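You operate a simulated robot arm through the tools that you are given. There is no shell and no other tool. Be economical: measure what you need, move in short steps, check, and stop when the job is done.

You are at the controls of a simulated robot arm. One attempt, no reset.

Task
Switch the bath off, drain it and refill it with 4 strokes of water.
Fine: close the drain before refilling; the lid stays open; leave the dial.

It is judged by the outcome, as a careful person would: the job done as asked, and still so three seconds after it is handed in. It fails if anything else is knocked over, pushed out of place, dropped, spilled or broken. Lids that push on must go on centred and level and be pressed home; caps that screw on are set level and turned clockwise until they are tight.

Robot
A 6-joint arm with a two-finger parallel gripper, fixed in place. Base frame: the origin is at the foot of the arm, x ahead of it, y to its left, z up. Units: mm, degrees, N and s.
Its first joint turns from -66.0 to 66.0 degrees. Payload 2.9 kg.
The tool frame sits at the grasp point between the pads (the TCP): z along the fingers, y along the line on which they close. The tips reach 30 mm beyond it. Largest opening 110 mm; finger width 20, thickness 10; the body of the gripper, 48 by 112 mm, starts 55 mm behind the TCP.
Orientation is that of the tool frame in the base frame, as a unit quaternion [x, y, z, w]. With the fingers straight down and closing along the base's y, the tool's x points along the base's -x, its y along +y and its z along -z.

Tools
- The arm moves only by the tool arm_command. Its argument "series" is a list of rows, each a list of 7 numbers: the shift along the tool's x, y, z in units of 150 mm (1.0 is 150 mm), then the turn, a rotation vector about the tool's x, y, z in units of 60 degrees (1.0 is 60 degrees), then the gripper command, from -1 (fully open) to 1 (shut), values between in proportion. In form: [[tx, ty, tz, wx, wy, wz, jaw], ...]. A call has 1 to 20 rows; each row is the pose to reach, as a shift and turn from the pose commanded when the call began, along the tool's axes at that moment. A call with a number of a shift or a turn outside -1 to 1 is refused whole. Each row takes 0.2 s and may step no farther than 50 mm and 8.6 degrees from the row before; otherwise, or with a gripper value out of range, the whole call is refused. Where a pose cannot be reached the arm comes as near as it can. A force on the tool above 40 N (or 10 N above the force at the start of the call, whichever is more), or a blocked arm, ends the call early, and 0.2 s more pass. The fingers move at their own pace (about 108 mm/s each) and stop on an object; they squeeze with about 20 N. The grip force told is the motor's: it shows also when the fingers shut on nothing. Time passes only in rows, and 0.2 s behind the last, so rows that repeat a pose let the fingers close. The reply holds the time, the measured pose of the TCP, the force on the tool along the base axes, the opening and the grip force, in the units named above and with some noise.
- Cameras (640 x 400 px; columns grow to the right, rows downward): "scene" is fixed at [74.7, 425.9, 1394.2]; the picture's right is [-0.82, -0.57, 0.00], its down [-0.26, 0.38, -0.89] and it looks along [0.50, -0.73, -0.46] (base axes); focal length 294 px, centre (320, 200). "wrist" rides on the gripper at [-36, 0, -57] in the tool frame; the picture's right is [0.00, -1.00, 0.00], its down [0.97, 0.00, -0.24] and it looks along [0.24, 0.00, 0.97] (tool axes); focal length 218 px, centre (320, 200).
- camera(camera): a new picture of that camera. No time passes.
- locate(camera, pixels): there is no depth. For up to 12 entries [column, row, z] of the newest picture of that camera ("zoom" is the newest enlarged one), the place [x, y] in the base frame at which the ray of that pixel passes the height z, good to about 2 mm. No time passes.
- zoom(camera, box): a new picture of the part [left, top, right, bottom] of that camera's present view, enlarged. No time passes.
- sign_off(): hands the job in; it is judged then, once.

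Work in short steps. Measure before you move; look again where a grasp or a placing could have gone wrong, and mend it. You have 80 turns and 54 pictures in all, those below and enlarged ones among them. Open the gripper and draw the arm clear of the work before you hand the job in, unless the task says otherwise; then end with one line.

The tools are called after "Call:" as name(argument=value, ...) on one line, values as JSON. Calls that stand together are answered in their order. arm_command: Moves the arm, as the interface text tells. Its arguments: {"type":"object","properties":{"series":{"type":"array","items":{"type":"array","items":{"type":"number"}}}},"required":["series"]} The other tools are called the same way: camera (camera) takes a picture; locate (camera, pixels) gives the place at which the rays of pixels pass given heights; zoom (camera, box) takes an enlarged picture of a part of a camera's view; sign_off () hands the job in.

At the start:

```text
t: 0.0
eef_pos: [365.3, 31.3, 1219.2]
tcp_rot: [-0.001, 1.0, 0.0, 0.0]
ft_force: [-0.7, -0.7, -0.2]
opening: 110.0
grip_force: 0.1
```

scene: 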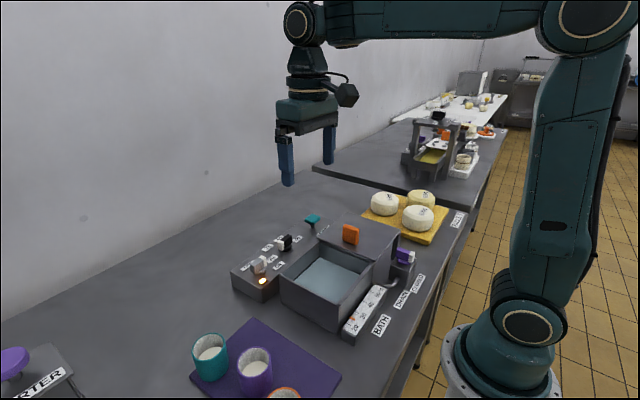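
wrist: 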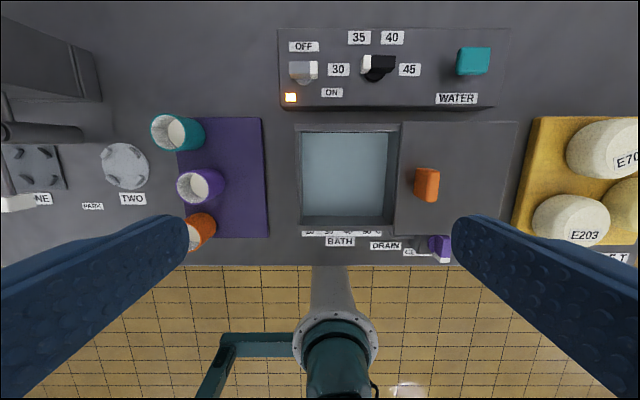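

The wrist view shows the bath with its panel (switch at about (302,70), dial (378,66), WATER pump (473,60)) and the drain at (430,245). I enlarge these to read the labels.

Call:
zoom(camera="wrist", box=[270, 20, 520, 176])

Call:
zoom(camera="wrist", box=[290, 200, 480, 280])

Call:
zoom(camera="scene", box=[220, 190, 440, 350])

```text
2.56 times, centred on (395, 98) of wrist
```

zoom: 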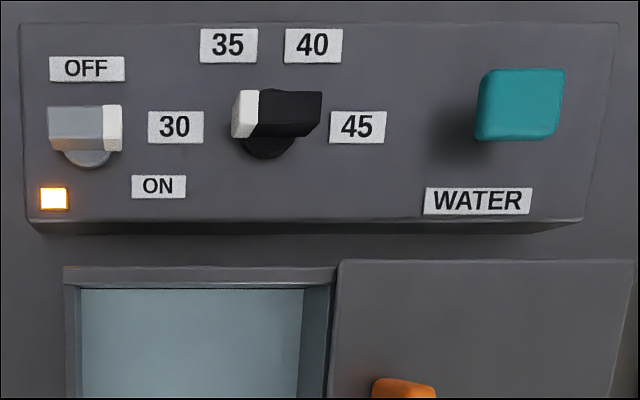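

```text
3.37 times, centred on (385, 240) of wrist
```

zoom: 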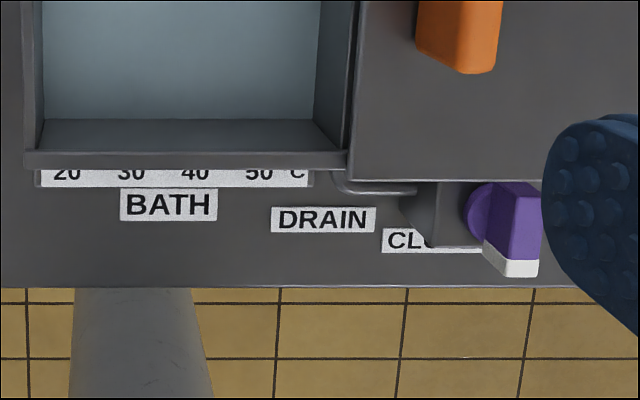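

```text
2.50 times, centred on (330, 270) of scene
```

zoom: 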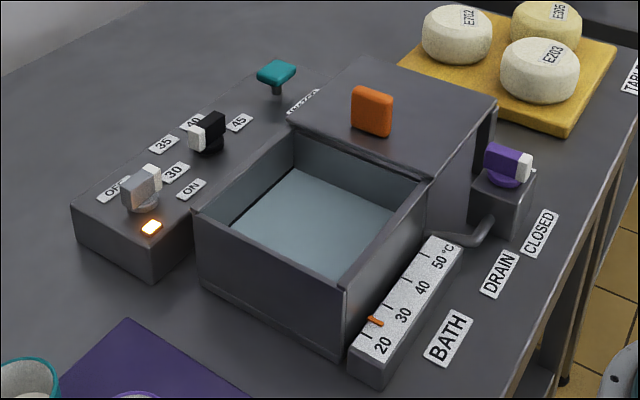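

I need base coordinates of the controls at plausible heights.

Call:
locate(camera="wrist", pixels=[[302, 70, 990], [302, 82, 955], [378, 66, 990], [303, 47, 955], [332, 92, 955], [473, 60, 1000], [438, 245, 960], [340, 241, 912], [427, 185, 1030], [384, 246, 912], [291, 98, 955], [473, 98, 955]])

Call:
locate(camera="scene", pixels=[[276, 258, 955], [259, 263, 990], [262, 281, 955], [286, 239, 990], [313, 217, 1000], [405, 255, 960], [350, 234, 1030], [401, 299, 912], [418, 282, 912], [250, 302, 910], [303, 228, 955]])

```text
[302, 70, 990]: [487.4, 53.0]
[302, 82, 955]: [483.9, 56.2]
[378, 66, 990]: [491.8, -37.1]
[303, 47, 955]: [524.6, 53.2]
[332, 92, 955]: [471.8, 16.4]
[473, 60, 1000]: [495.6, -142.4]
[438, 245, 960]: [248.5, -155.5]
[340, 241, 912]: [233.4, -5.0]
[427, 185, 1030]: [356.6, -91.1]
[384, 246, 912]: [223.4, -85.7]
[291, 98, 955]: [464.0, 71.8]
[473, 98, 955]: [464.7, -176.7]
```

```text
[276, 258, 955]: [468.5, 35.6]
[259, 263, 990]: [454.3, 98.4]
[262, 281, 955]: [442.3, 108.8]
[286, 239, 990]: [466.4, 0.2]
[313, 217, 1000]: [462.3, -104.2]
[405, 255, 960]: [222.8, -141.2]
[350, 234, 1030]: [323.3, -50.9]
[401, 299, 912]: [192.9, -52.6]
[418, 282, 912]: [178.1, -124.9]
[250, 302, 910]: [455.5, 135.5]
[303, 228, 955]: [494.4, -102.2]
```

The two cameras' rays agree only if the surfaces sit lower than assumed (table ≈ 870, panel top ≈ 918), so I will measure heights by two views. I move above the panel for a second, closer view.

Call:
arm_command(series=[[-0.23, -0.07, 0.15, 0, 0, 0, -1], [-0.46, -0.14, 0.3, 0, 0, 0, -1], [-0.7, -0.21, 0.46, 0, 0, 0, -1], [-0.7, -0.21, 0.46, 0, 0, 0, -1]])

Call:
camera(camera="wrist")

Call:
zoom(camera="wrist", box=[240, 80, 480, 230])

```text
t: 1.0
eef_pos: [471.6, 0.3, 1152.5]
tcp_rot: [0.0, 1.0, 0.001, 0.0]
ft_force: [0.7, 0.4, 0.5]
opening: 109.8
grip_force: 0.1
```

```text
48 pictures are left
```

wrist: 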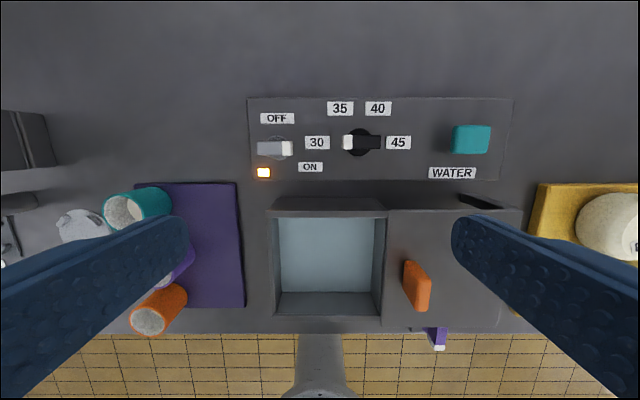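

```text
2.67 times, centred on (360, 155) of wrist
```

zoom: 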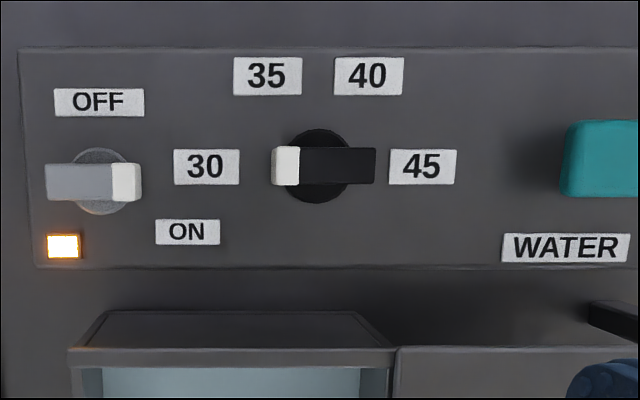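

The lamp is lit and the switch's white end points right (ON side); OFF label is above it. I triangulate heights by comparing this view with the scene camera.

Call:
locate(camera="wrist", pixels=[[264, 172.5, 915], [277, 118, 915], [453, 173, 915], [310, 167, 915], [276.4, 148, 915], [275, 148, 950], [361, 142, 950], [471, 139, 960], [417, 286, 980], [439, 340, 920]])

Call:
zoom(camera="scene", box=[220, 190, 340, 310])

Call:
zoom(camera="scene", box=[330, 200, 450, 340])

```text
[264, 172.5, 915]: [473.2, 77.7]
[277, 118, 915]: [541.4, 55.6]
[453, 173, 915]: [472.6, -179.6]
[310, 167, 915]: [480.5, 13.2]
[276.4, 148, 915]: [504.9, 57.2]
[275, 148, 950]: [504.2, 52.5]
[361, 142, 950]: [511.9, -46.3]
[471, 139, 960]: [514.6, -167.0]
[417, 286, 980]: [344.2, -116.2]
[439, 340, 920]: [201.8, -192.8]
```

```text
3.33 times, centred on (280, 250) of scene
```

zoom: 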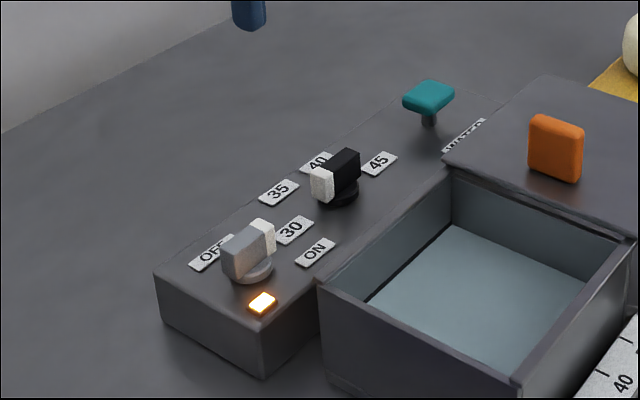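

```text
2.86 times, centred on (390, 270) of scene
```

zoom: 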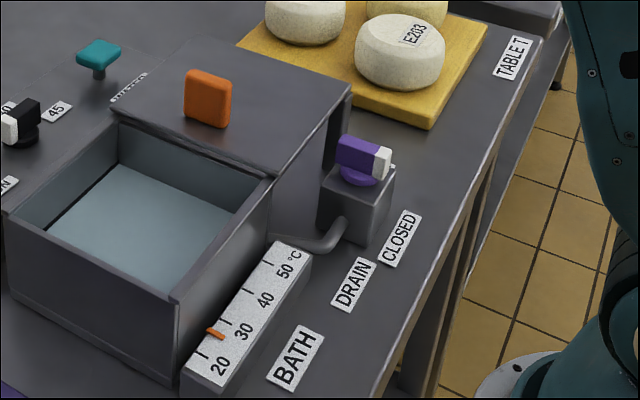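

Call:
locate(camera="zoom", pixels=[[364, 158, 930], [364, 158, 960], [382, 163, 950], [345, 147, 950], [355, 180, 920], [352, 283, 870], [352, 283, 910], [398, 237, 870], [208, 98, 980], [98, 55, 960]])

Call:
locate(camera="scene", pixels=[[262.6, 280.9, 915], [278.8, 265.6, 915], [247.3, 265.6, 915], [255, 263, 950], [280.5, 243, 950], [308.5, 219, 960], [313, 217, 950]])

```text
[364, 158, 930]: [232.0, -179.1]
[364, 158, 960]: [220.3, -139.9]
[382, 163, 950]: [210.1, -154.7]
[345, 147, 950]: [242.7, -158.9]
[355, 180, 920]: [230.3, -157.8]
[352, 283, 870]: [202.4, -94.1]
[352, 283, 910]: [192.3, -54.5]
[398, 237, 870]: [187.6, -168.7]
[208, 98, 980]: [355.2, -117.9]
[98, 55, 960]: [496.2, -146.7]
```

```text
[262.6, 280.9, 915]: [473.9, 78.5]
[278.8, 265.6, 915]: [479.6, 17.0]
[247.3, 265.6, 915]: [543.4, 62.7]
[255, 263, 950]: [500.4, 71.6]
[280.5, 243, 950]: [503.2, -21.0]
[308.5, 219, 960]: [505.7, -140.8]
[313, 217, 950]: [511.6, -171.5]
```

Lamp positions agree at z≈915 (panel top), the table is ≈870. The switch axis is about (505, 56.5), its bar along y, top ≈945. I move over it while yawing so the fingers close along x, opening about 60.

Call:
arm_command(series=[[-0.04, 0.065, 0.1, 0, 0, 0.125, 0], [-0.08, 0.13, 0.2, 0, 0, 0.25, 0], [-0.12, 0.19, 0.3, 0, 0, 0.375, 0], [-0.16, 0.25, 0.4, 0, 0, 0.5, 0], [-0.19, 0.31, 0.5, 0, 0, 0.625, 0], [-0.223, 0.375, 0.6, 0, 0, 0.75, 0], [-0.223, 0.375, 0.6, 0, 0, 0.875, 0], [-0.223, 0.375, 0.6, 0, 0, 1, 0]])

Call:
arm_command(series=[[0, 0, 0, 0, 0, 0.125, 0], [0, 0, 0, 0, 0, 0.25, 0], [0, 0, 0, 0, 0, 0.375, 0], [0, 0, 0, 0, 0, 0.5, 0], [0, 0, 0, 0, 0, 0.5, 0]])

Call:
camera(camera="wrist")

```text
t: 2.8
eef_pos: [502.9, 56.3, 1062.4]
tcp_rot: [0.501, 0.866, 0.0, 0.0]
ft_force: [-0.4, 0.4, -0.2]
opening: 55.0
grip_force: 0.0
```

```text
t: 4.0
eef_pos: [503.2, 56.4, 1061.2]
tcp_rot: [0.708, 0.706, 0.0, 0.001]
ft_force: [0.1, -0.3, -0.8]
opening: 55.1
grip_force: 0.0
```

```text
44 pictures are left
```

wrist: 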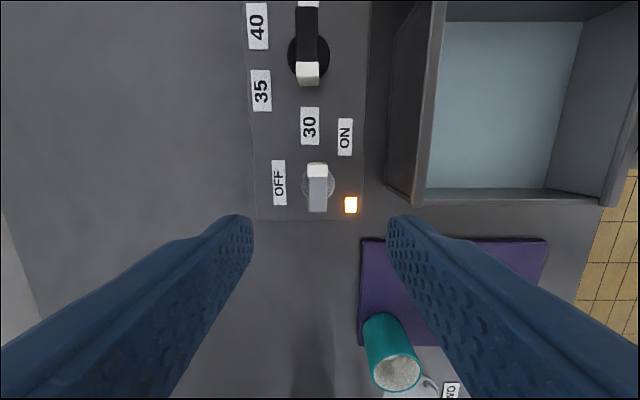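

The switch bar is at (317,188) with base disc (318,183). I locate it here.

Call:
locate(camera="wrist", pixels=[[318, 182, 920], [317, 188, 943], [317, 165, 943], [317, 211, 943], [308, 188, 943], [327, 188, 943], [350, 205, 915]])

Call:
zoom(camera="scene", box=[220, 190, 320, 310])

```text
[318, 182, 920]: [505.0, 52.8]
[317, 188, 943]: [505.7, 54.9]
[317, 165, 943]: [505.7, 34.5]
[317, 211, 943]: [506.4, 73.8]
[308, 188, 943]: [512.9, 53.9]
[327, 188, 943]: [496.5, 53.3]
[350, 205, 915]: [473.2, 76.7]
```

```text
3.33 times, centred on (270, 250) of scene
```

zoom: 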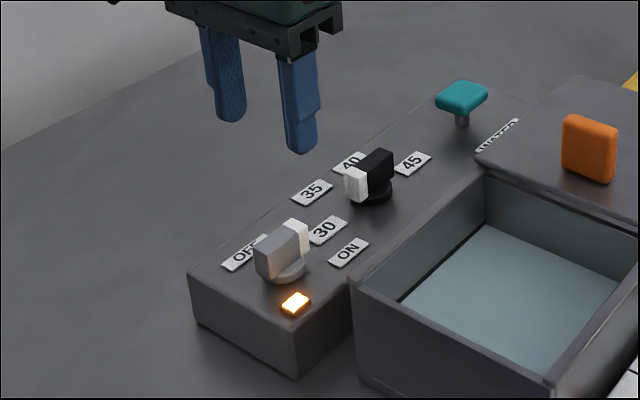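

Axis at about (505, 54.5). I descend around the bar to TCP z≈958 and close.

Call:
arm_command(series=[[-0.01, 0.012, 0.25, 0, 0, 0, 0], [-0.01, 0.012, 0.5, 0, 0, 0, 0], [-0.01, 0.012, 0.6, 0, 0, 0, 0], [-0.01, 0.012, 0.687, 0, 0, 0, 0], [-0.01, 0.012, 0.687, 0, 0, 0, 0]])

Call:
zoom(camera="scene", box=[220, 190, 320, 310])

```text
t: 5.2
eef_pos: [505.5, 53.2, 957.0]
tcp_rot: [0.707, 0.707, -0.001, 0.001]
ft_force: [-0.5, -0.4, 0.3]
opening: 55.2
grip_force: 0.1
```

```text
3.33 times, centred on (270, 250) of scene
```

zoom: 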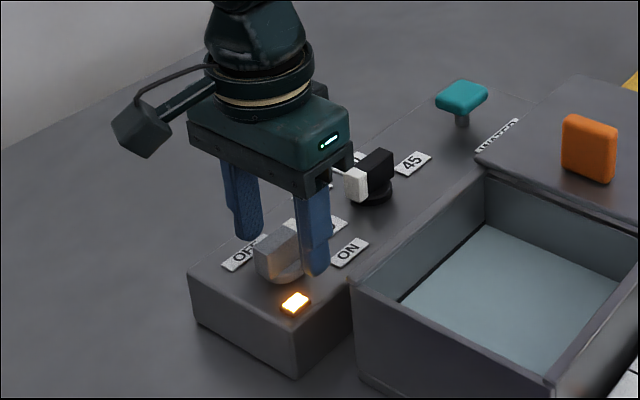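

Fingers straddle the bar. Closing.

Call:
arm_command(series=[[0, 0, 0, 0, 0, 0, 0.5], [0, 0, 0, 0, 0, 0, 1], [0, 0, 0, 0, 0, 0, 1]])

```text
t: 6.0
eef_pos: [504.9, 53.3, 956.9]
tcp_rot: [0.707, 0.707, 0.0, 0.0]
ft_force: [1.3, 0.2, -2.8]
opening: 15.9
grip_force: 44.8
```

Gripped (opening 15.9). Now turn 60° counter-clockwise from above (negative about tool z), then the remaining 30°.

Call:
arm_command(series=[[0, 0, 0, 0, 0, -0.125, 1], [0, 0, 0, 0, 0, -0.25, 1], [0, 0, 0, 0, 0, -0.375, 1], [0, 0, 0, 0, 0, -0.5, 1], [0, 0, 0, 0, 0, -0.625, 1], [0, 0, 0, 0, 0, -0.75, 1], [0, 0, 0, 0, 0, -0.875, 1], [0, 0, 0, 0, 0, -1, 1]])

Call:
zoom(camera="scene", box=[220, 190, 320, 310])

```text
t: 7.8
eef_pos: [506.2, 54.0, 957.4]
tcp_rot: [0.259, 0.966, 0.0, 0.0]
ft_force: [11.0, -2.4, -22.6]
opening: 15.5
grip_force: 44.6
```

```text
3.33 times, centred on (270, 250) of scene
```

zoom: 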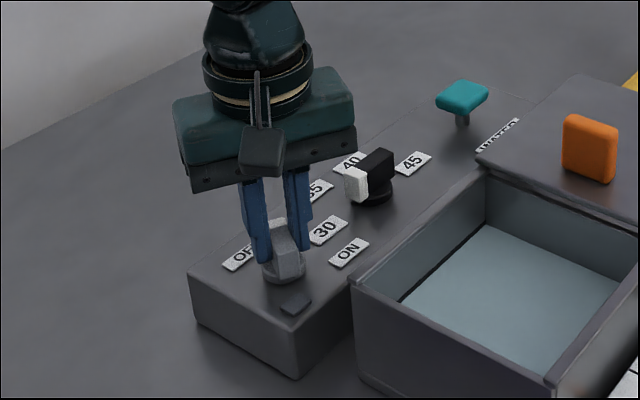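

The lamp is out. I continue gently to 90° in line with the OFF label.

Call:
arm_command(series=[[0, 0, 0, 0, 0, -0.1, 1], [0, 0, 0, 0, 0, -0.2, 1], [0, 0, 0, 0, 0, -0.3, 1], [0, 0, 0, 0, 0, -0.4, 1], [0, 0, 0, 0, 0, -0.5, 1]])

```text
t: 9.0
eef_pos: [505.3, 54.5, 957.6]
tcp_rot: [-0.002, 1.0, 0.001, 0.0]
ft_force: [19.6, 3.2, -30.6]
opening: 15.8
grip_force: 45.3
```

Now at 90°; release and rise.

Call:
arm_command(series=[[0, 0, 0, 0, 0, 0, 0.3], [0, 0, 0, 0, 0, 0, 0], [0, 0, -0.3, 0, 0, 0, 0], [0, 0, -0.6, 0, 0, 0, 0], [0, 0, -0.8, 0, 0, 0, 0]])

Call:
camera(camera="wrist")

Call:
zoom(camera="scene", box=[220, 190, 340, 310])

```text
t: 10.2
eef_pos: [503.5, 53.9, 1078.4]
tcp_rot: [0.001, 1.0, -0.001, -0.001]
ft_force: [-0.2, -0.3, 0.6]
opening: 55.3
grip_force: 0.1
```

```text
40 pictures are left
```

wrist: 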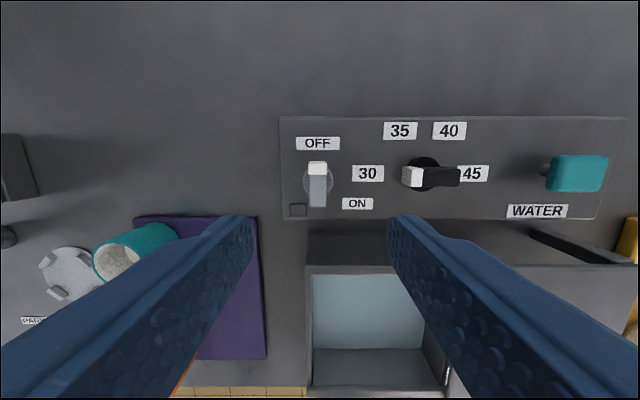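

```text
3.33 times, centred on (280, 250) of scene
```

zoom: 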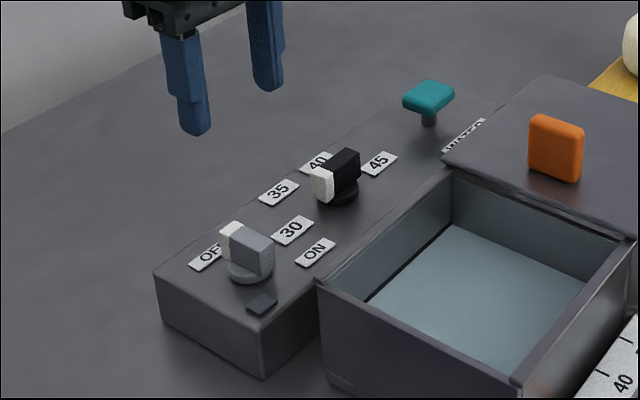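

Switch now points at OFF and lamp is dark. Next I travel, raised, toward the drain valve and look at it from above.

Call:
arm_command(series=[[0.17, -0.14, -0.1, 0, 0, 0, 0], [0.38, -0.32, -0.2, 0, 0, 0, 0], [0.59, -0.5, -0.3, 0, 0, 0, 0], [0.8, -0.68, -0.3, 0, 0, 0, 0], [0.98, -0.83, -0.3, 0, 0, 0, 0], [0.98, -0.83, -0.3, 0, 0, 0, 0]])

Call:
arm_command(series=[[0.21, -0.18, 0, 0, 0, 0, 0], [0.42, -0.36, 0, 0, 0, 0, 0], [0.6, -0.5, 0, 0, 0, 0, 0], [0.6, -0.5, 0, 0, 0, 0, 0]])

Call:
camera(camera="wrist")

```text
t: 11.6
eef_pos: [355.8, -67.3, 1124.6]
tcp_rot: [0.0, 1.0, 0.0, 0.0]
ft_force: [-0.3, -0.2, 0.7]
opening: 54.9
grip_force: 0.2
```

```text
t: 12.6
eef_pos: [266.7, -143.2, 1122.0]
tcp_rot: [0.0, 1.0, 0.001, 0.0]
ft_force: [-0.1, 0.2, 0.2]
opening: 54.9
grip_force: 0.1
```

```text
38 pictures are left
```

wrist: 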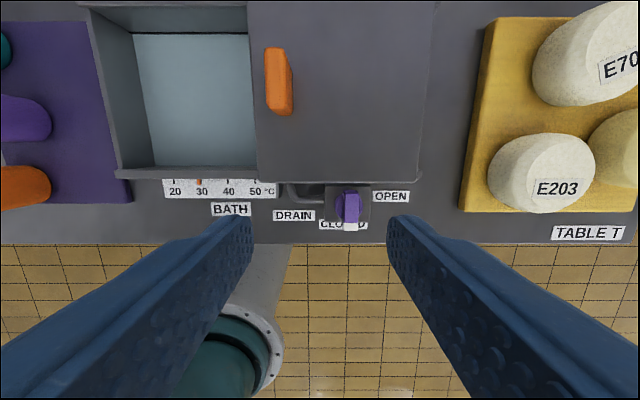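

OPEN is right of the valve, CLOSED in front where it points now: so open = 90° counter-clockwise from above. I enlarge and locate the handle.

Call:
zoom(camera="wrist", box=[260, 150, 430, 256])

Call:
locate(camera="wrist", pixels=[[348, 208, 920], [348, 208, 945], [350, 191, 945], [350, 230, 945], [418, 180, 955], [256, 182, 955], [278, 107, 980], [341, 225, 870], [391, 197, 870], [345, 242, 870]])

Call:
locate(camera="scene", pixels=[[398, 257, 945], [411.7, 257, 945], [405.4, 255.3, 935], [405.4, 255.3, 920], [400, 231, 955], [350.8, 234, 980]])

Call:
zoom(camera="scene", box=[350, 200, 450, 300])

```text
3.76 times, centred on (345, 203) of wrist
```

zoom: 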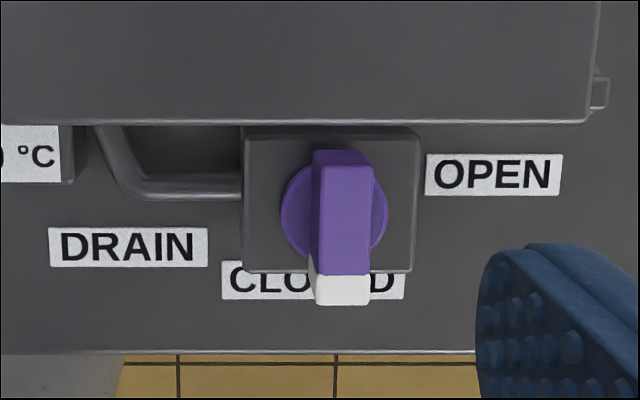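

```text
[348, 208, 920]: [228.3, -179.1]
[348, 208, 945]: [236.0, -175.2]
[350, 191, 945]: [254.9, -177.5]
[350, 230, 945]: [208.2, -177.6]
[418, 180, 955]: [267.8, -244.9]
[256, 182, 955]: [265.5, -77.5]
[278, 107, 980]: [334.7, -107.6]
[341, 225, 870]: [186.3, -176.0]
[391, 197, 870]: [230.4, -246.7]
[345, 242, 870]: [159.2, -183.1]
```

```text
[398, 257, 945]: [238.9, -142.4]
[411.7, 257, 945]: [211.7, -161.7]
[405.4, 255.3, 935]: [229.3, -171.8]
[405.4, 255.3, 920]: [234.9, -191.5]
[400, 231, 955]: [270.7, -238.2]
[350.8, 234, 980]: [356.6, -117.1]
```

```text
4.00 times, centred on (400, 250) of scene
```

zoom: 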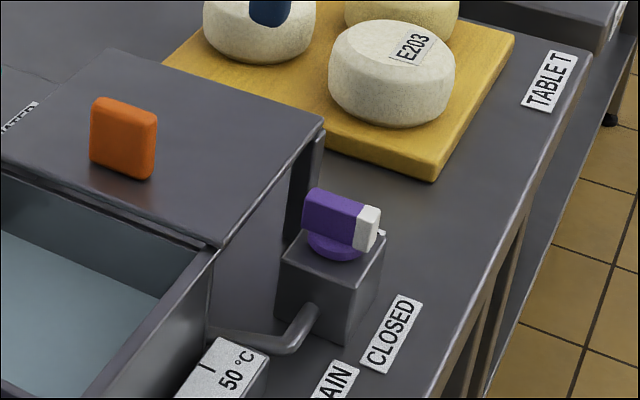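

Handle axis ≈ (232,-178), bar mid height ≈933; lid's front edge at x≈267, so I must only open modestly once turned. I descend in two stages.

Call:
arm_command(series=[[0.1, -0.1, 0.2, 0, 0, 0, 0.2], [0.231, -0.235, 0.4, 0, 0, 0, 0.2], [0.231, -0.235, 0.65, 0, 0, 0, 0.2], [0.231, -0.235, 0.8, 0, 0, 0, 0.2], [0.231, -0.235, 0.8, 0, 0, 0, 0.2]])

Call:
camera(camera="wrist")

Call:
zoom(camera="scene", box=[350, 200, 450, 300])

```text
t: 13.8
eef_pos: [233.0, -180.0, 1001.4]
tcp_rot: [0.0, 1.0, -0.001, 0.0]
ft_force: [0.1, -0.3, 0.4]
opening: 44.1
grip_force: 0.0
```

```text
35 pictures are left
```

wrist: 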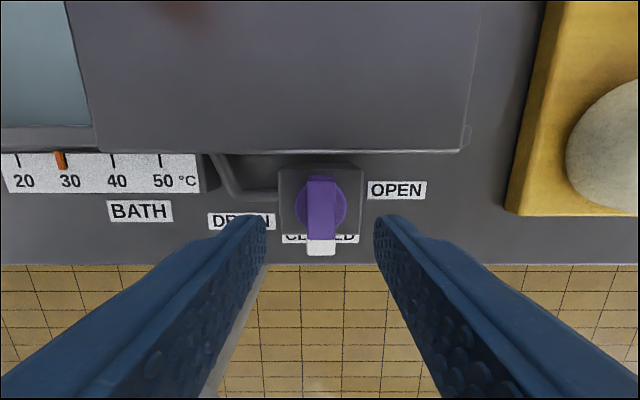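

```text
4.00 times, centred on (400, 250) of scene
```

zoom: 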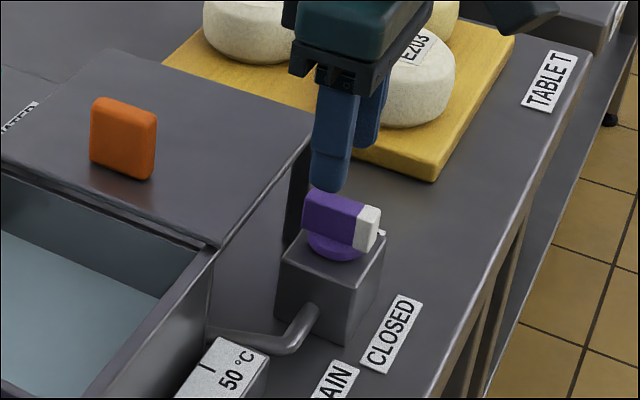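

The handle is centred between the fingers (column 320). Descend to 957 and close.

Call:
arm_command(series=[[0, 0.005, 0.15, 0, 0, 0, 0.2], [0, 0.005, 0.25, 0, 0, 0, 0.2], [0, 0.005, 0.295, 0, 0, 0, 0.2], [0, 0.005, 0.295, 0, 0, 0, 0.6], [0, 0.005, 0.295, 0, 0, 0, 1], [0, 0.005, 0.295, 0, 0, 0, 1]])

Call:
zoom(camera="scene", box=[350, 200, 450, 300])

```text
t: 15.2
eef_pos: [233.8, -179.6, 959.1]
tcp_rot: [0.001, 1.0, -0.001, 0.0]
ft_force: [-1.7, -12.2, -11.3]
opening: 15.8
grip_force: 44.7
```

```text
4.00 times, centred on (400, 250) of scene
```

zoom: 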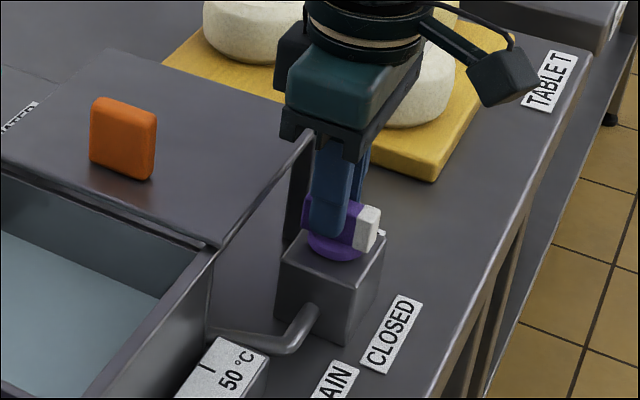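

Gripped (15.8). Turn counter-clockwise toward OPEN.

Call:
arm_command(series=[[0, -0.005, 0, 0, 0, -0.125, 1], [0, -0.005, 0, 0, 0, -0.25, 1], [0, -0.005, 0, 0, 0, -0.375, 1], [0, -0.005, 0, 0, 0, -0.5, 1], [0, -0.005, 0, 0, 0, -0.625, 1], [0, -0.005, 0, 0, 0, -0.75, 1], [0, -0.005, 0, 0, 0, -0.875, 1], [0, -0.005, 0, 0, 0, -1, 1]])

```text
t: 17.1
eef_pos: [232.1, -176.4, 958.2]
tcp_rot: [-0.502, 0.865, 0.005, 0.0]
ft_force: [-2.8, 4.8, 8.2]
opening: 16.0
grip_force: 44.9
stopped in row 8: the force on the tool passed its limit (the readings are from after the stop); the commanded pose is now the measured one
```

It reached 60° and the force limit tripped at the end; forces are small now. I continue the last 30° slowly.

Call:
arm_command(series=[[0, 0, 0, 0, 0, -0.07, 1], [0, 0, 0, 0, 0, -0.14, 1], [0, 0, 0, 0, 0, -0.21, 1], [0, 0, 0, 0, 0, -0.28, 1], [0, 0, 0, 0, 0, -0.35, 1], [0, 0, 0, 0, 0, -0.42, 1], [0, 0, 0, 0, 0, -0.5, 1]])

Call:
zoom(camera="scene", box=[250, 190, 450, 340])

```text
t: 18.4
eef_pos: [231.0, -177.1, 959.5]
tcp_rot: [-0.652, 0.758, 0.006, 0.001]
ft_force: [-4.7, 4.8, 9.5]
opening: 16.0
grip_force: 44.9
stopped in row 6: the force on the tool passed its limit (the readings are from after the stop); the commanded pose is now the measured one
```

```text
2.67 times, centred on (350, 265) of scene
```

zoom: 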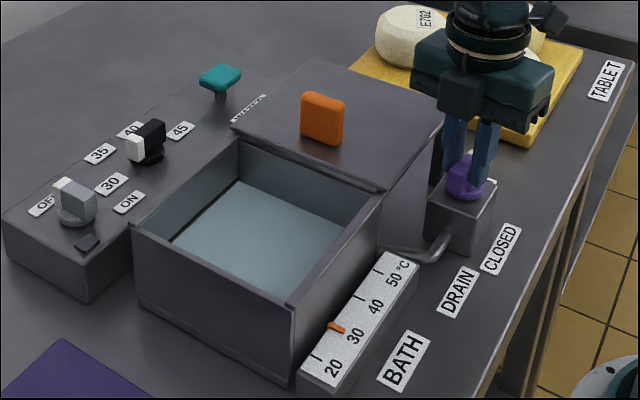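

At about 81°. Continue the last 9° from the re-zeroed pose.

Call:
arm_command(series=[[0, 0, 0, 0, 0, -0.05, 1], [0, 0, 0, 0, 0, -0.1, 1], [0, 0, 0, 0, 0, -0.15, 1], [0, 0, 0, 0, 0, -0.15, 1], [0, 0, 0, 0, 0, -0.15, 1]])

Call:
zoom(camera="scene", box=[250, 190, 450, 340])

Call:
camera(camera="wrist")

```text
t: 19.6
eef_pos: [230.9, -177.1, 957.9]
tcp_rot: [0.709, -0.705, -0.007, -0.002]
ft_force: [-13.3, 7.0, 8.1]
opening: 16.0
grip_force: 45.1
```

```text
2.67 times, centred on (350, 265) of scene
```

zoom: 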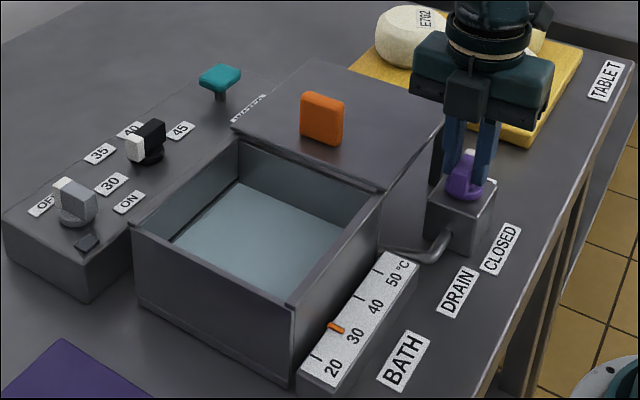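

```text
30 pictures are left
```

wrist: 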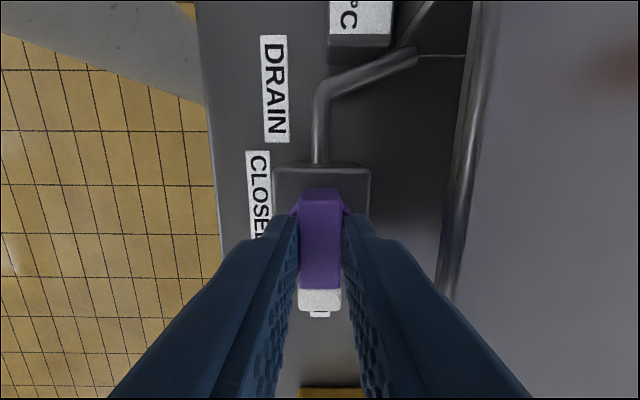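

Handle is now fully at OPEN. I hold still and wait 4 s, then check the water level.

Call:
arm_command(series=[[0, 0, 0, 0, 0, 0, 1], [0, 0, 0, 0, 0, 0, 1], [0, 0, 0, 0, 0, 0, 1], [0, 0, 0, 0, 0, 0, 1], [0, 0, 0, 0, 0, 0, 1], [0, 0, 0, 0, 0, 0, 1], [0, 0, 0, 0, 0, 0, 1], [0, 0, 0, 0, 0, 0, 1], [0, 0, 0, 0, 0, 0, 1], [0, 0, 0, 0, 0, 0, 1], [0, 0, 0, 0, 0, 0, 1], [0, 0, 0, 0, 0, 0, 1], [0, 0, 0, 0, 0, 0, 1], [0, 0, 0, 0, 0, 0, 1], [0, 0, 0, 0, 0, 0, 1], [0, 0, 0, 0, 0, 0, 1], [0, 0, 0, 0, 0, 0, 1], [0, 0, 0, 0, 0, 0, 1], [0, 0, 0, 0, 0, 0, 1], [0, 0, 0, 0, 0, 0, 1]])

Call:
zoom(camera="scene", box=[250, 190, 450, 340])

```text
t: 23.8
eef_pos: [230.1, -176.2, 959.3]
tcp_rot: [0.709, -0.706, -0.007, -0.001]
ft_force: [-16.9, 4.5, -4.7]
opening: 15.6
grip_force: 45.0
```

```text
2.67 times, centred on (350, 265) of scene
```

zoom: 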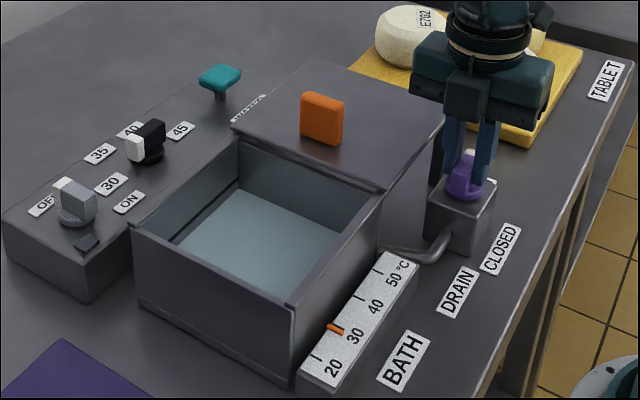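

The level is dropping slowly (back corner of the water from row ~182 to ~190). I wait longer.

Call:
arm_command(series=[[0, 0, 0, 0, 0, 0, 1], [0, 0, 0, 0, 0, 0, 1], [0, 0, 0, 0, 0, 0, 1], [0, 0, 0, 0, 0, 0, 1], [0, 0, 0, 0, 0, 0, 1], [0, 0, 0, 0, 0, 0, 1], [0, 0, 0, 0, 0, 0, 1], [0, 0, 0, 0, 0, 0, 1], [0, 0, 0, 0, 0, 0, 1], [0, 0, 0, 0, 0, 0, 1], [0, 0, 0, 0, 0, 0, 1], [0, 0, 0, 0, 0, 0, 1], [0, 0, 0, 0, 0, 0, 1], [0, 0, 0, 0, 0, 0, 1], [0, 0, 0, 0, 0, 0, 1], [0, 0, 0, 0, 0, 0, 1], [0, 0, 0, 0, 0, 0, 1], [0, 0, 0, 0, 0, 0, 1], [0, 0, 0, 0, 0, 0, 1], [0, 0, 0, 0, 0, 0, 1]])

Call:
arm_command(series=[[0, 0, 0, 0, 0, 0, 1], [0, 0, 0, 0, 0, 0, 1], [0, 0, 0, 0, 0, 0, 1], [0, 0, 0, 0, 0, 0, 1], [0, 0, 0, 0, 0, 0, 1], [0, 0, 0, 0, 0, 0, 1], [0, 0, 0, 0, 0, 0, 1], [0, 0, 0, 0, 0, 0, 1], [0, 0, 0, 0, 0, 0, 1], [0, 0, 0, 0, 0, 0, 1], [0, 0, 0, 0, 0, 0, 1], [0, 0, 0, 0, 0, 0, 1], [0, 0, 0, 0, 0, 0, 1], [0, 0, 0, 0, 0, 0, 1], [0, 0, 0, 0, 0, 0, 1], [0, 0, 0, 0, 0, 0, 1], [0, 0, 0, 0, 0, 0, 1], [0, 0, 0, 0, 0, 0, 1], [0, 0, 0, 0, 0, 0, 1], [0, 0, 0, 0, 0, 0, 1]])

Call:
zoom(camera="scene", box=[250, 190, 450, 340])

```text
t: 27.9
eef_pos: [231.2, -176.1, 958.8]
tcp_rot: [0.709, -0.706, -0.007, -0.001]
ft_force: [-17.0, 3.6, -2.4]
opening: 15.9
grip_force: 44.9
```

```text
t: 32.1
eef_pos: [230.5, -177.0, 958.1]
tcp_rot: [0.709, -0.705, -0.006, 0.0]
ft_force: [-18.1, 2.4, -3.0]
opening: 15.4
grip_force: 44.4
```

```text
2.67 times, centred on (350, 265) of scene
```

zoom: 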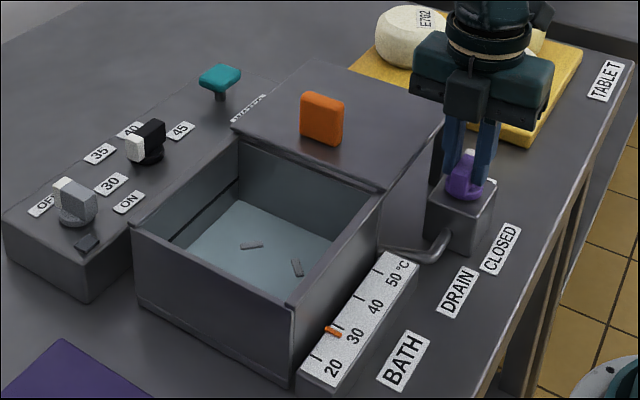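

Floor ribs are emerging; not yet empty. Wait more.

Call:
arm_command(series=[[0, 0, 0, 0, 0, 0, 1], [0, 0, 0, 0, 0, 0, 1], [0, 0, 0, 0, 0, 0, 1], [0, 0, 0, 0, 0, 0, 1], [0, 0, 0, 0, 0, 0, 1], [0, 0, 0, 0, 0, 0, 1], [0, 0, 0, 0, 0, 0, 1], [0, 0, 0, 0, 0, 0, 1], [0, 0, 0, 0, 0, 0, 1], [0, 0, 0, 0, 0, 0, 1], [0, 0, 0, 0, 0, 0, 1], [0, 0, 0, 0, 0, 0, 1], [0, 0, 0, 0, 0, 0, 1], [0, 0, 0, 0, 0, 0, 1], [0, 0, 0, 0, 0, 0, 1], [0, 0, 0, 0, 0, 0, 1], [0, 0, 0, 0, 0, 0, 1], [0, 0, 0, 0, 0, 0, 1], [0, 0, 0, 0, 0, 0, 1], [0, 0, 0, 0, 0, 0, 1]])

Call:
arm_command(series=[[0, 0, 0, 0, 0, 0, 1], [0, 0, 0, 0, 0, 0, 1], [0, 0, 0, 0, 0, 0, 1], [0, 0, 0, 0, 0, 0, 1], [0, 0, 0, 0, 0, 0, 1], [0, 0, 0, 0, 0, 0, 1], [0, 0, 0, 0, 0, 0, 1], [0, 0, 0, 0, 0, 0, 1], [0, 0, 0, 0, 0, 0, 1], [0, 0, 0, 0, 0, 0, 1], [0, 0, 0, 0, 0, 0, 1], [0, 0, 0, 0, 0, 0, 1], [0, 0, 0, 0, 0, 0, 1], [0, 0, 0, 0, 0, 0, 1], [0, 0, 0, 0, 0, 0, 1], [0, 0, 0, 0, 0, 0, 1], [0, 0, 0, 0, 0, 0, 1], [0, 0, 0, 0, 0, 0, 1], [0, 0, 0, 0, 0, 0, 1], [0, 0, 0, 0, 0, 0, 1]])

Call:
zoom(camera="scene", box=[250, 190, 450, 340])

```text
t: 36.4
eef_pos: [230.2, -176.3, 959.1]
tcp_rot: [0.709, -0.705, -0.007, -0.001]
ft_force: [-19.1, 3.1, -1.6]
opening: 15.6
grip_force: 44.4
```

```text
t: 40.5
eef_pos: [229.8, -175.8, 957.8]
tcp_rot: [0.709, -0.705, -0.007, -0.001]
ft_force: [-19.5, 2.5, -0.5]
opening: 15.4
grip_force: 44.8
```

```text
2.67 times, centred on (350, 265) of scene
```

zoom: 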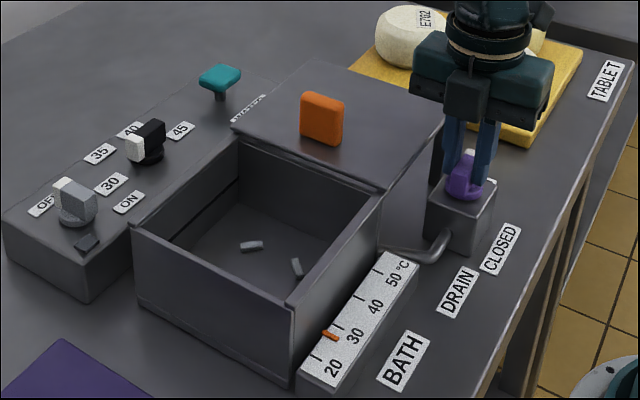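

The bath is empty. I turn the handle back clockwise to CLOSED: 60° first.

Call:
arm_command(series=[[0, 0, 0, 0, 0, 0.125, 1], [0, 0, 0, 0, 0, 0.25, 1], [0, 0, 0, 0, 0, 0.375, 1], [0, 0, 0, 0, 0, 0.5, 1], [0, 0, 0, 0, 0, 0.625, 1], [0, 0, 0, 0, 0, 0.75, 1], [0, 0, 0, 0, 0, 0.875, 1], [0, 0, 0, 0, 0, 1, 1]])

```text
t: 42.4
eef_pos: [233.8, -178.5, 959.2]
tcp_rot: [-0.261, 0.965, 0.004, 0.001]
ft_force: [20.9, -8.6, -31.5]
opening: 16.0
grip_force: 45.1
```

Call:
arm_command(series=[[0, 0, 0.005, 0, 0, 0.08, 1], [0, 0, 0.01, 0, 0, 0.16, 1], [0, 0, 0.01, 0, 0, 0.24, 1], [0, 0, 0.01, 0, 0, 0.32, 1], [0, 0, 0.01, 0, 0, 0.4, 1], [0, 0, 0.01, 0, 0, 0.5, 1], [0, 0, 0.01, 0, 0, 0.5, 1]])

Call:
camera(camera="wrist")

```text
t: 44.0
eef_pos: [234.0, -180.8, 959.1]
tcp_rot: [-0.001, 1.0, 0.001, 0.001]
ft_force: [9.7, -15.7, 31.7]
opening: 15.8
grip_force: 45.0
```

```text
26 pictures are left
```

wrist: 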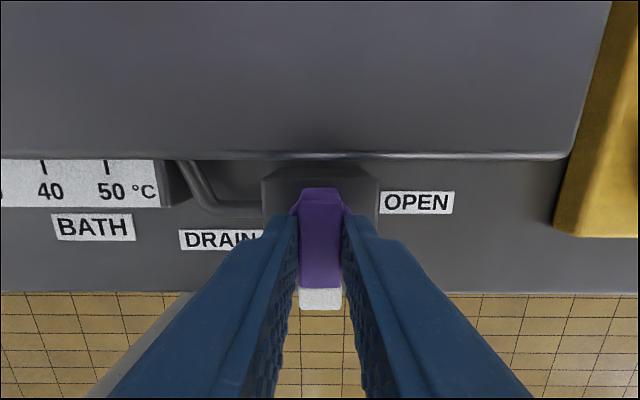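

The handle points at CLOSED, at exactly its original angle. I release and rise, then look from above.

Call:
arm_command(series=[[0, 0, 0, 0, 0, 0, 0.5], [0, 0, 0, 0, 0, 0, 0.2], [0, 0, 0, 0, 0, 0, 0.2], [0, 0, -0.3, 0, 0, 0, 0.2], [0, 0, -0.6, 0, 0, 0, 0.2], [0, 0, -0.9, 0, 0, 0, 0.2]])

Call:
zoom(camera="wrist", box=[240, 130, 420, 240])

```text
t: 45.4
eef_pos: [232.5, -180.5, 1089.4]
tcp_rot: [-0.003, 1.0, 0.006, -0.004]
ft_force: [-0.5, 1.4, 1.1]
opening: 44.1
grip_force: 0.1
```

```text
3.56 times, centred on (330, 185) of wrist
```

zoom: 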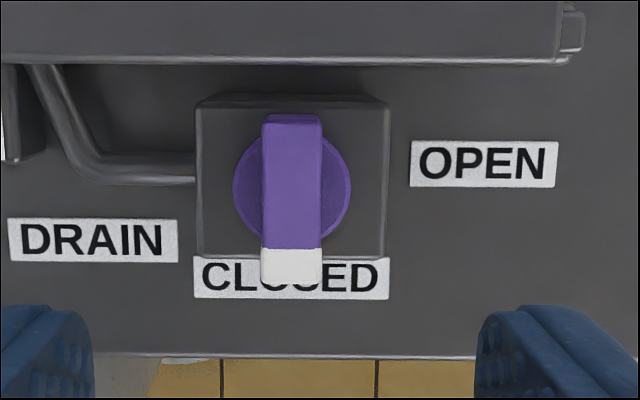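

Drain is CLOSED. Now travel to the WATER plunger (≈(513,-172), top ≈950) with fingers closed and look from above.

Call:
arm_command(series=[[-0.3, 0.01, 0, 0, 0, 0, 1], [-0.6, 0.02, 0, 0, 0, 0, 1], [-0.9, 0.03, 0, 0, 0, 0, 1], [-0.9, 0.03, 0, 0, 0, 0, 1]])

Call:
arm_command(series=[[-0.3, 0.01, 0, 0, 0, 0, 1], [-0.6, 0.02, 0, 0, 0, 0, 1], [-0.8, 0.03, 0, 0, 0, 0, 1], [-0.8, 0.03, 0, 0, 0, 0, 1]])

Call:
camera(camera="wrist")

Call:
zoom(camera="scene", box=[260, 150, 400, 270])

```text
t: 46.4
eef_pos: [366.0, -173.1, 1090.7]
tcp_rot: [-0.003, 1.0, 0.006, -0.004]
ft_force: [-0.5, -0.4, 0.1]
opening: 0.0
grip_force: 19.9
```

```text
t: 47.4
eef_pos: [486.1, -168.9, 1089.8]
tcp_rot: [-0.004, 1.0, 0.006, -0.003]
ft_force: [0.2, -0.4, -0.2]
opening: 0.0
grip_force: 20.0
```

```text
24 pictures are left
```

wrist: 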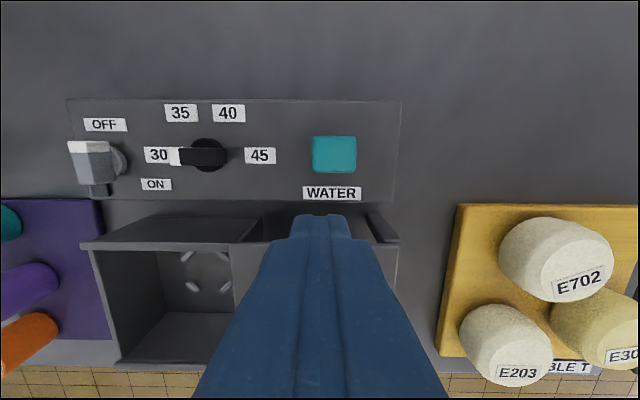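

```text
3.33 times, centred on (330, 210) of scene
```

zoom: 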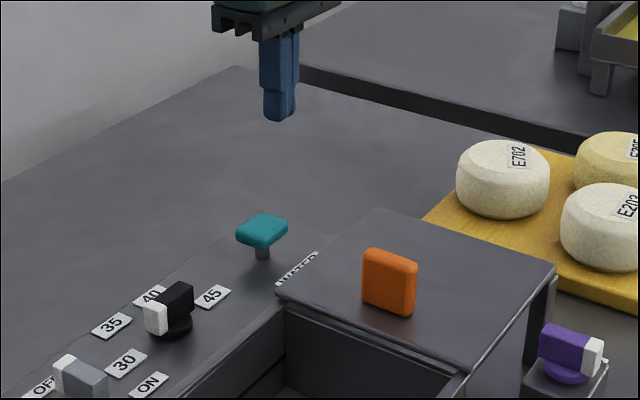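

Call:
locate(camera="wrist", pixels=[[334, 154, 950], [334, 154, 960], [334, 137, 950], [334, 171, 950]])

Call:
locate(camera="zoom", pixels=[[262, 228, 945], [262, 228, 950], [262, 228, 955], [262, 228, 960], [262, 256, 915]])

```text
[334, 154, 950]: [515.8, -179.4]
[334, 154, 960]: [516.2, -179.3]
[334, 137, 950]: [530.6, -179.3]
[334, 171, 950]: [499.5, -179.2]
```

```text
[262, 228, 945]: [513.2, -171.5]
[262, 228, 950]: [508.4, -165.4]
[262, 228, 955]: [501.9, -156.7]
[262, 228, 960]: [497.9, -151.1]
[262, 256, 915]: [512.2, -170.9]
```

Plunger centre ≈ (515,-178), top ≈943. I move above it with tips at about 960.

Call:
arm_command(series=[[-0.19, -0.055, 0.1, 0, 0, 0, 1], [-0.19, -0.055, 0.35, 0, 0, 0, 1], [-0.19, -0.055, 0.55, 0, 0, 0, 1], [-0.19, -0.055, 0.65, 0, 0, 0, 1], [-0.19, -0.055, 0.65, 0, 0, 0, 1]])

Call:
zoom(camera="scene", box=[280, 190, 360, 250])

Call:
zoom(camera="wrist", box=[240, 140, 400, 260])

```text
t: 48.5
eef_pos: [516.2, -174.2, 992.2]
tcp_rot: [-0.004, 1.0, 0.005, -0.003]
ft_force: [-0.2, 0.1, 0.3]
opening: 0.1
grip_force: 20.2
```

```text
6.67 times, centred on (320, 220) of scene
```

zoom: 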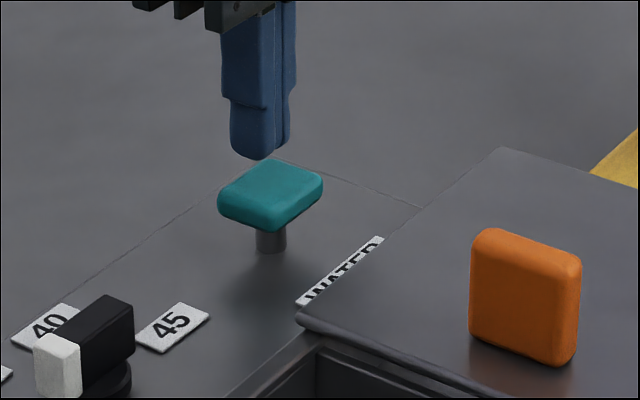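

```text
3.33 times, centred on (320, 200) of wrist
```

zoom: 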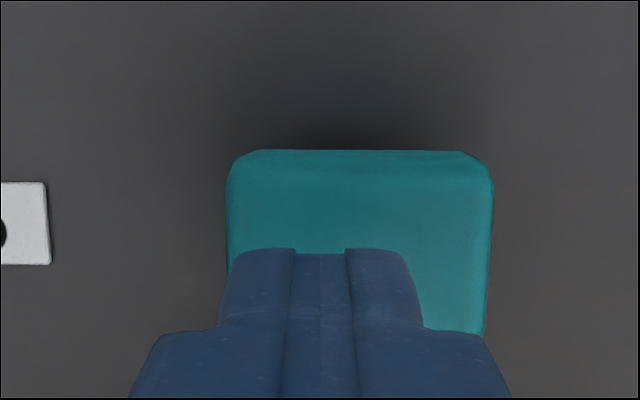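

Fingers are ~5 mm toward +y of the button centre. I shift by that and press down slowly, in small steps, for the first stroke.

Call:
arm_command(series=[[0.005, -0.035, 0, 0, 0, 0, 1], [0.005, -0.035, 0.05, 0, 0, 0, 1], [0.005, -0.035, 0.08, 0, 0, 0, 1], [0.005, -0.035, 0.1, 0, 0, 0, 1], [0.005, -0.035, 0.115, 0, 0, 0, 1], [0.005, -0.035, 0.13, 0, 0, 0, 1], [0.005, -0.035, 0.145, 0, 0, 0, 1], [0.005, -0.035, 0.16, 0, 0, 0, 1]])

Call:
zoom(camera="scene", box=[280, 190, 360, 250])

```text
t: 50.4
eef_pos: [514.1, -179.9, 967.8]
tcp_rot: [-0.003, 1.0, 0.006, -0.003]
ft_force: [-0.2, 1.5, 1.3]
opening: 0.0
grip_force: 19.6
```

```text
6.67 times, centred on (320, 220) of scene
```

zoom: 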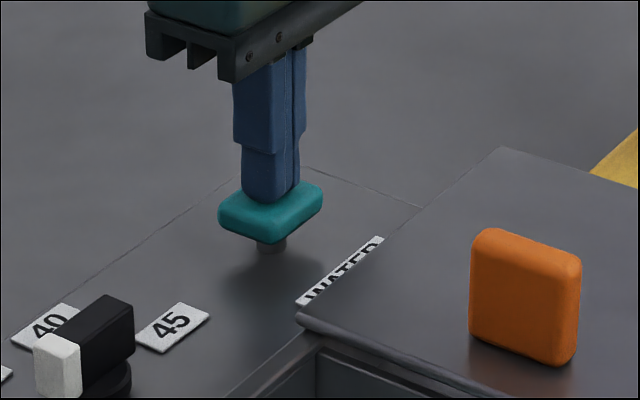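

Contact made and the button has begun to go down with little force. Continue pressing until it bottoms out.

Call:
arm_command(series=[[0, 0, 0.015, 0, 0, 0, 1], [0, 0, 0.03, 0, 0, 0, 1], [0, 0, 0.045, 0, 0, 0, 1], [0, 0, 0.06, 0, 0, 0, 1], [0, 0, 0.075, 0, 0, 0, 1], [0, 0, 0.09, 0, 0, 0, 1], [0, 0, 0.1, 0, 0, 0, 1]])

Call:
zoom(camera="scene", box=[270, 190, 370, 300])

```text
t: 52.0
eef_pos: [512.1, -178.4, 955.8]
tcp_rot: [-0.004, 1.0, 0.005, -0.002]
ft_force: [-6.1, 4.1, 31.3]
opening: 0.1
grip_force: 20.0
```

```text
3.64 times, centred on (320, 245) of scene
```

zoom: 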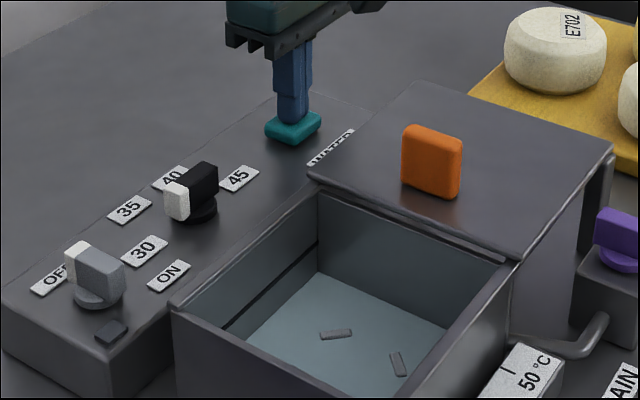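

Bottomed out at 31 N and water has entered: stroke 1. I lift off fully and check that the button returns.

Call:
arm_command(series=[[0, 0, -0.05, 0, 0, 0, 1], [0, 0, -0.12, 0, 0, 0, 1], [0, 0, -0.22, 0, 0, 0, 1], [0, 0, -0.22, 0, 0, 0, 1], [0, 0, -0.22, 0, 0, 0, 1]])

Call:
zoom(camera="scene", box=[270, 190, 370, 300])

```text
t: 53.1
eef_pos: [514.1, -180.9, 986.8]
tcp_rot: [-0.004, 1.0, 0.005, -0.004]
ft_force: [-0.2, -0.8, 0.4]
opening: 0.0
grip_force: 20.0
```

```text
3.64 times, centred on (320, 245) of scene
```

zoom: 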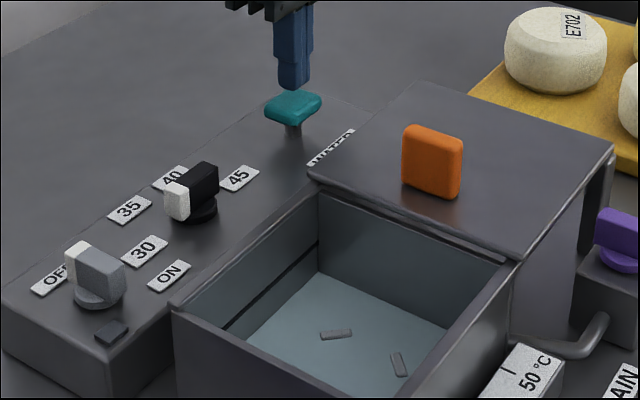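

The button springs back. Stroke 2: same travel down, then up.

Call:
arm_command(series=[[0, 0, 0.08, 0, 0, 0, 1], [0, 0, 0.12, 0, 0, 0, 1], [0, 0, 0.15, 0, 0, 0, 1], [0, 0, 0.175, 0, 0, 0, 1], [0, 0, 0.2, 0, 0, 0, 1], [0, 0, 0.22, 0, 0, 0, 1], [0, 0, 0.22, 0, 0, 0, 1], [0, 0, 0.17, 0, 0, 0, 1], [0, 0, 0.1, 0, 0, 0, 1], [0, 0, 0, 0, 0, 0, 1], [0, 0, 0, 0, 0, 0, 1], [0, 0, 0, 0, 0, 0, 1]])

Call:
zoom(camera="scene", box=[270, 190, 370, 300])

```text
t: 55.8
eef_pos: [514.7, -180.3, 985.9]
tcp_rot: [-0.004, 1.0, 0.007, -0.004]
ft_force: [0.7, 0.6, 0.1]
opening: 0.0
grip_force: 20.1
```

```text
3.64 times, centred on (320, 245) of scene
```

zoom: 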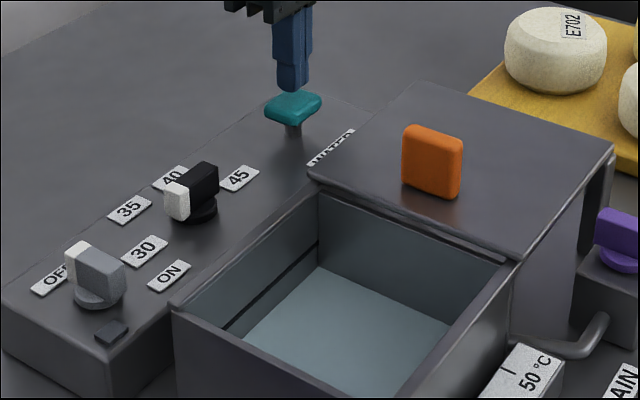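

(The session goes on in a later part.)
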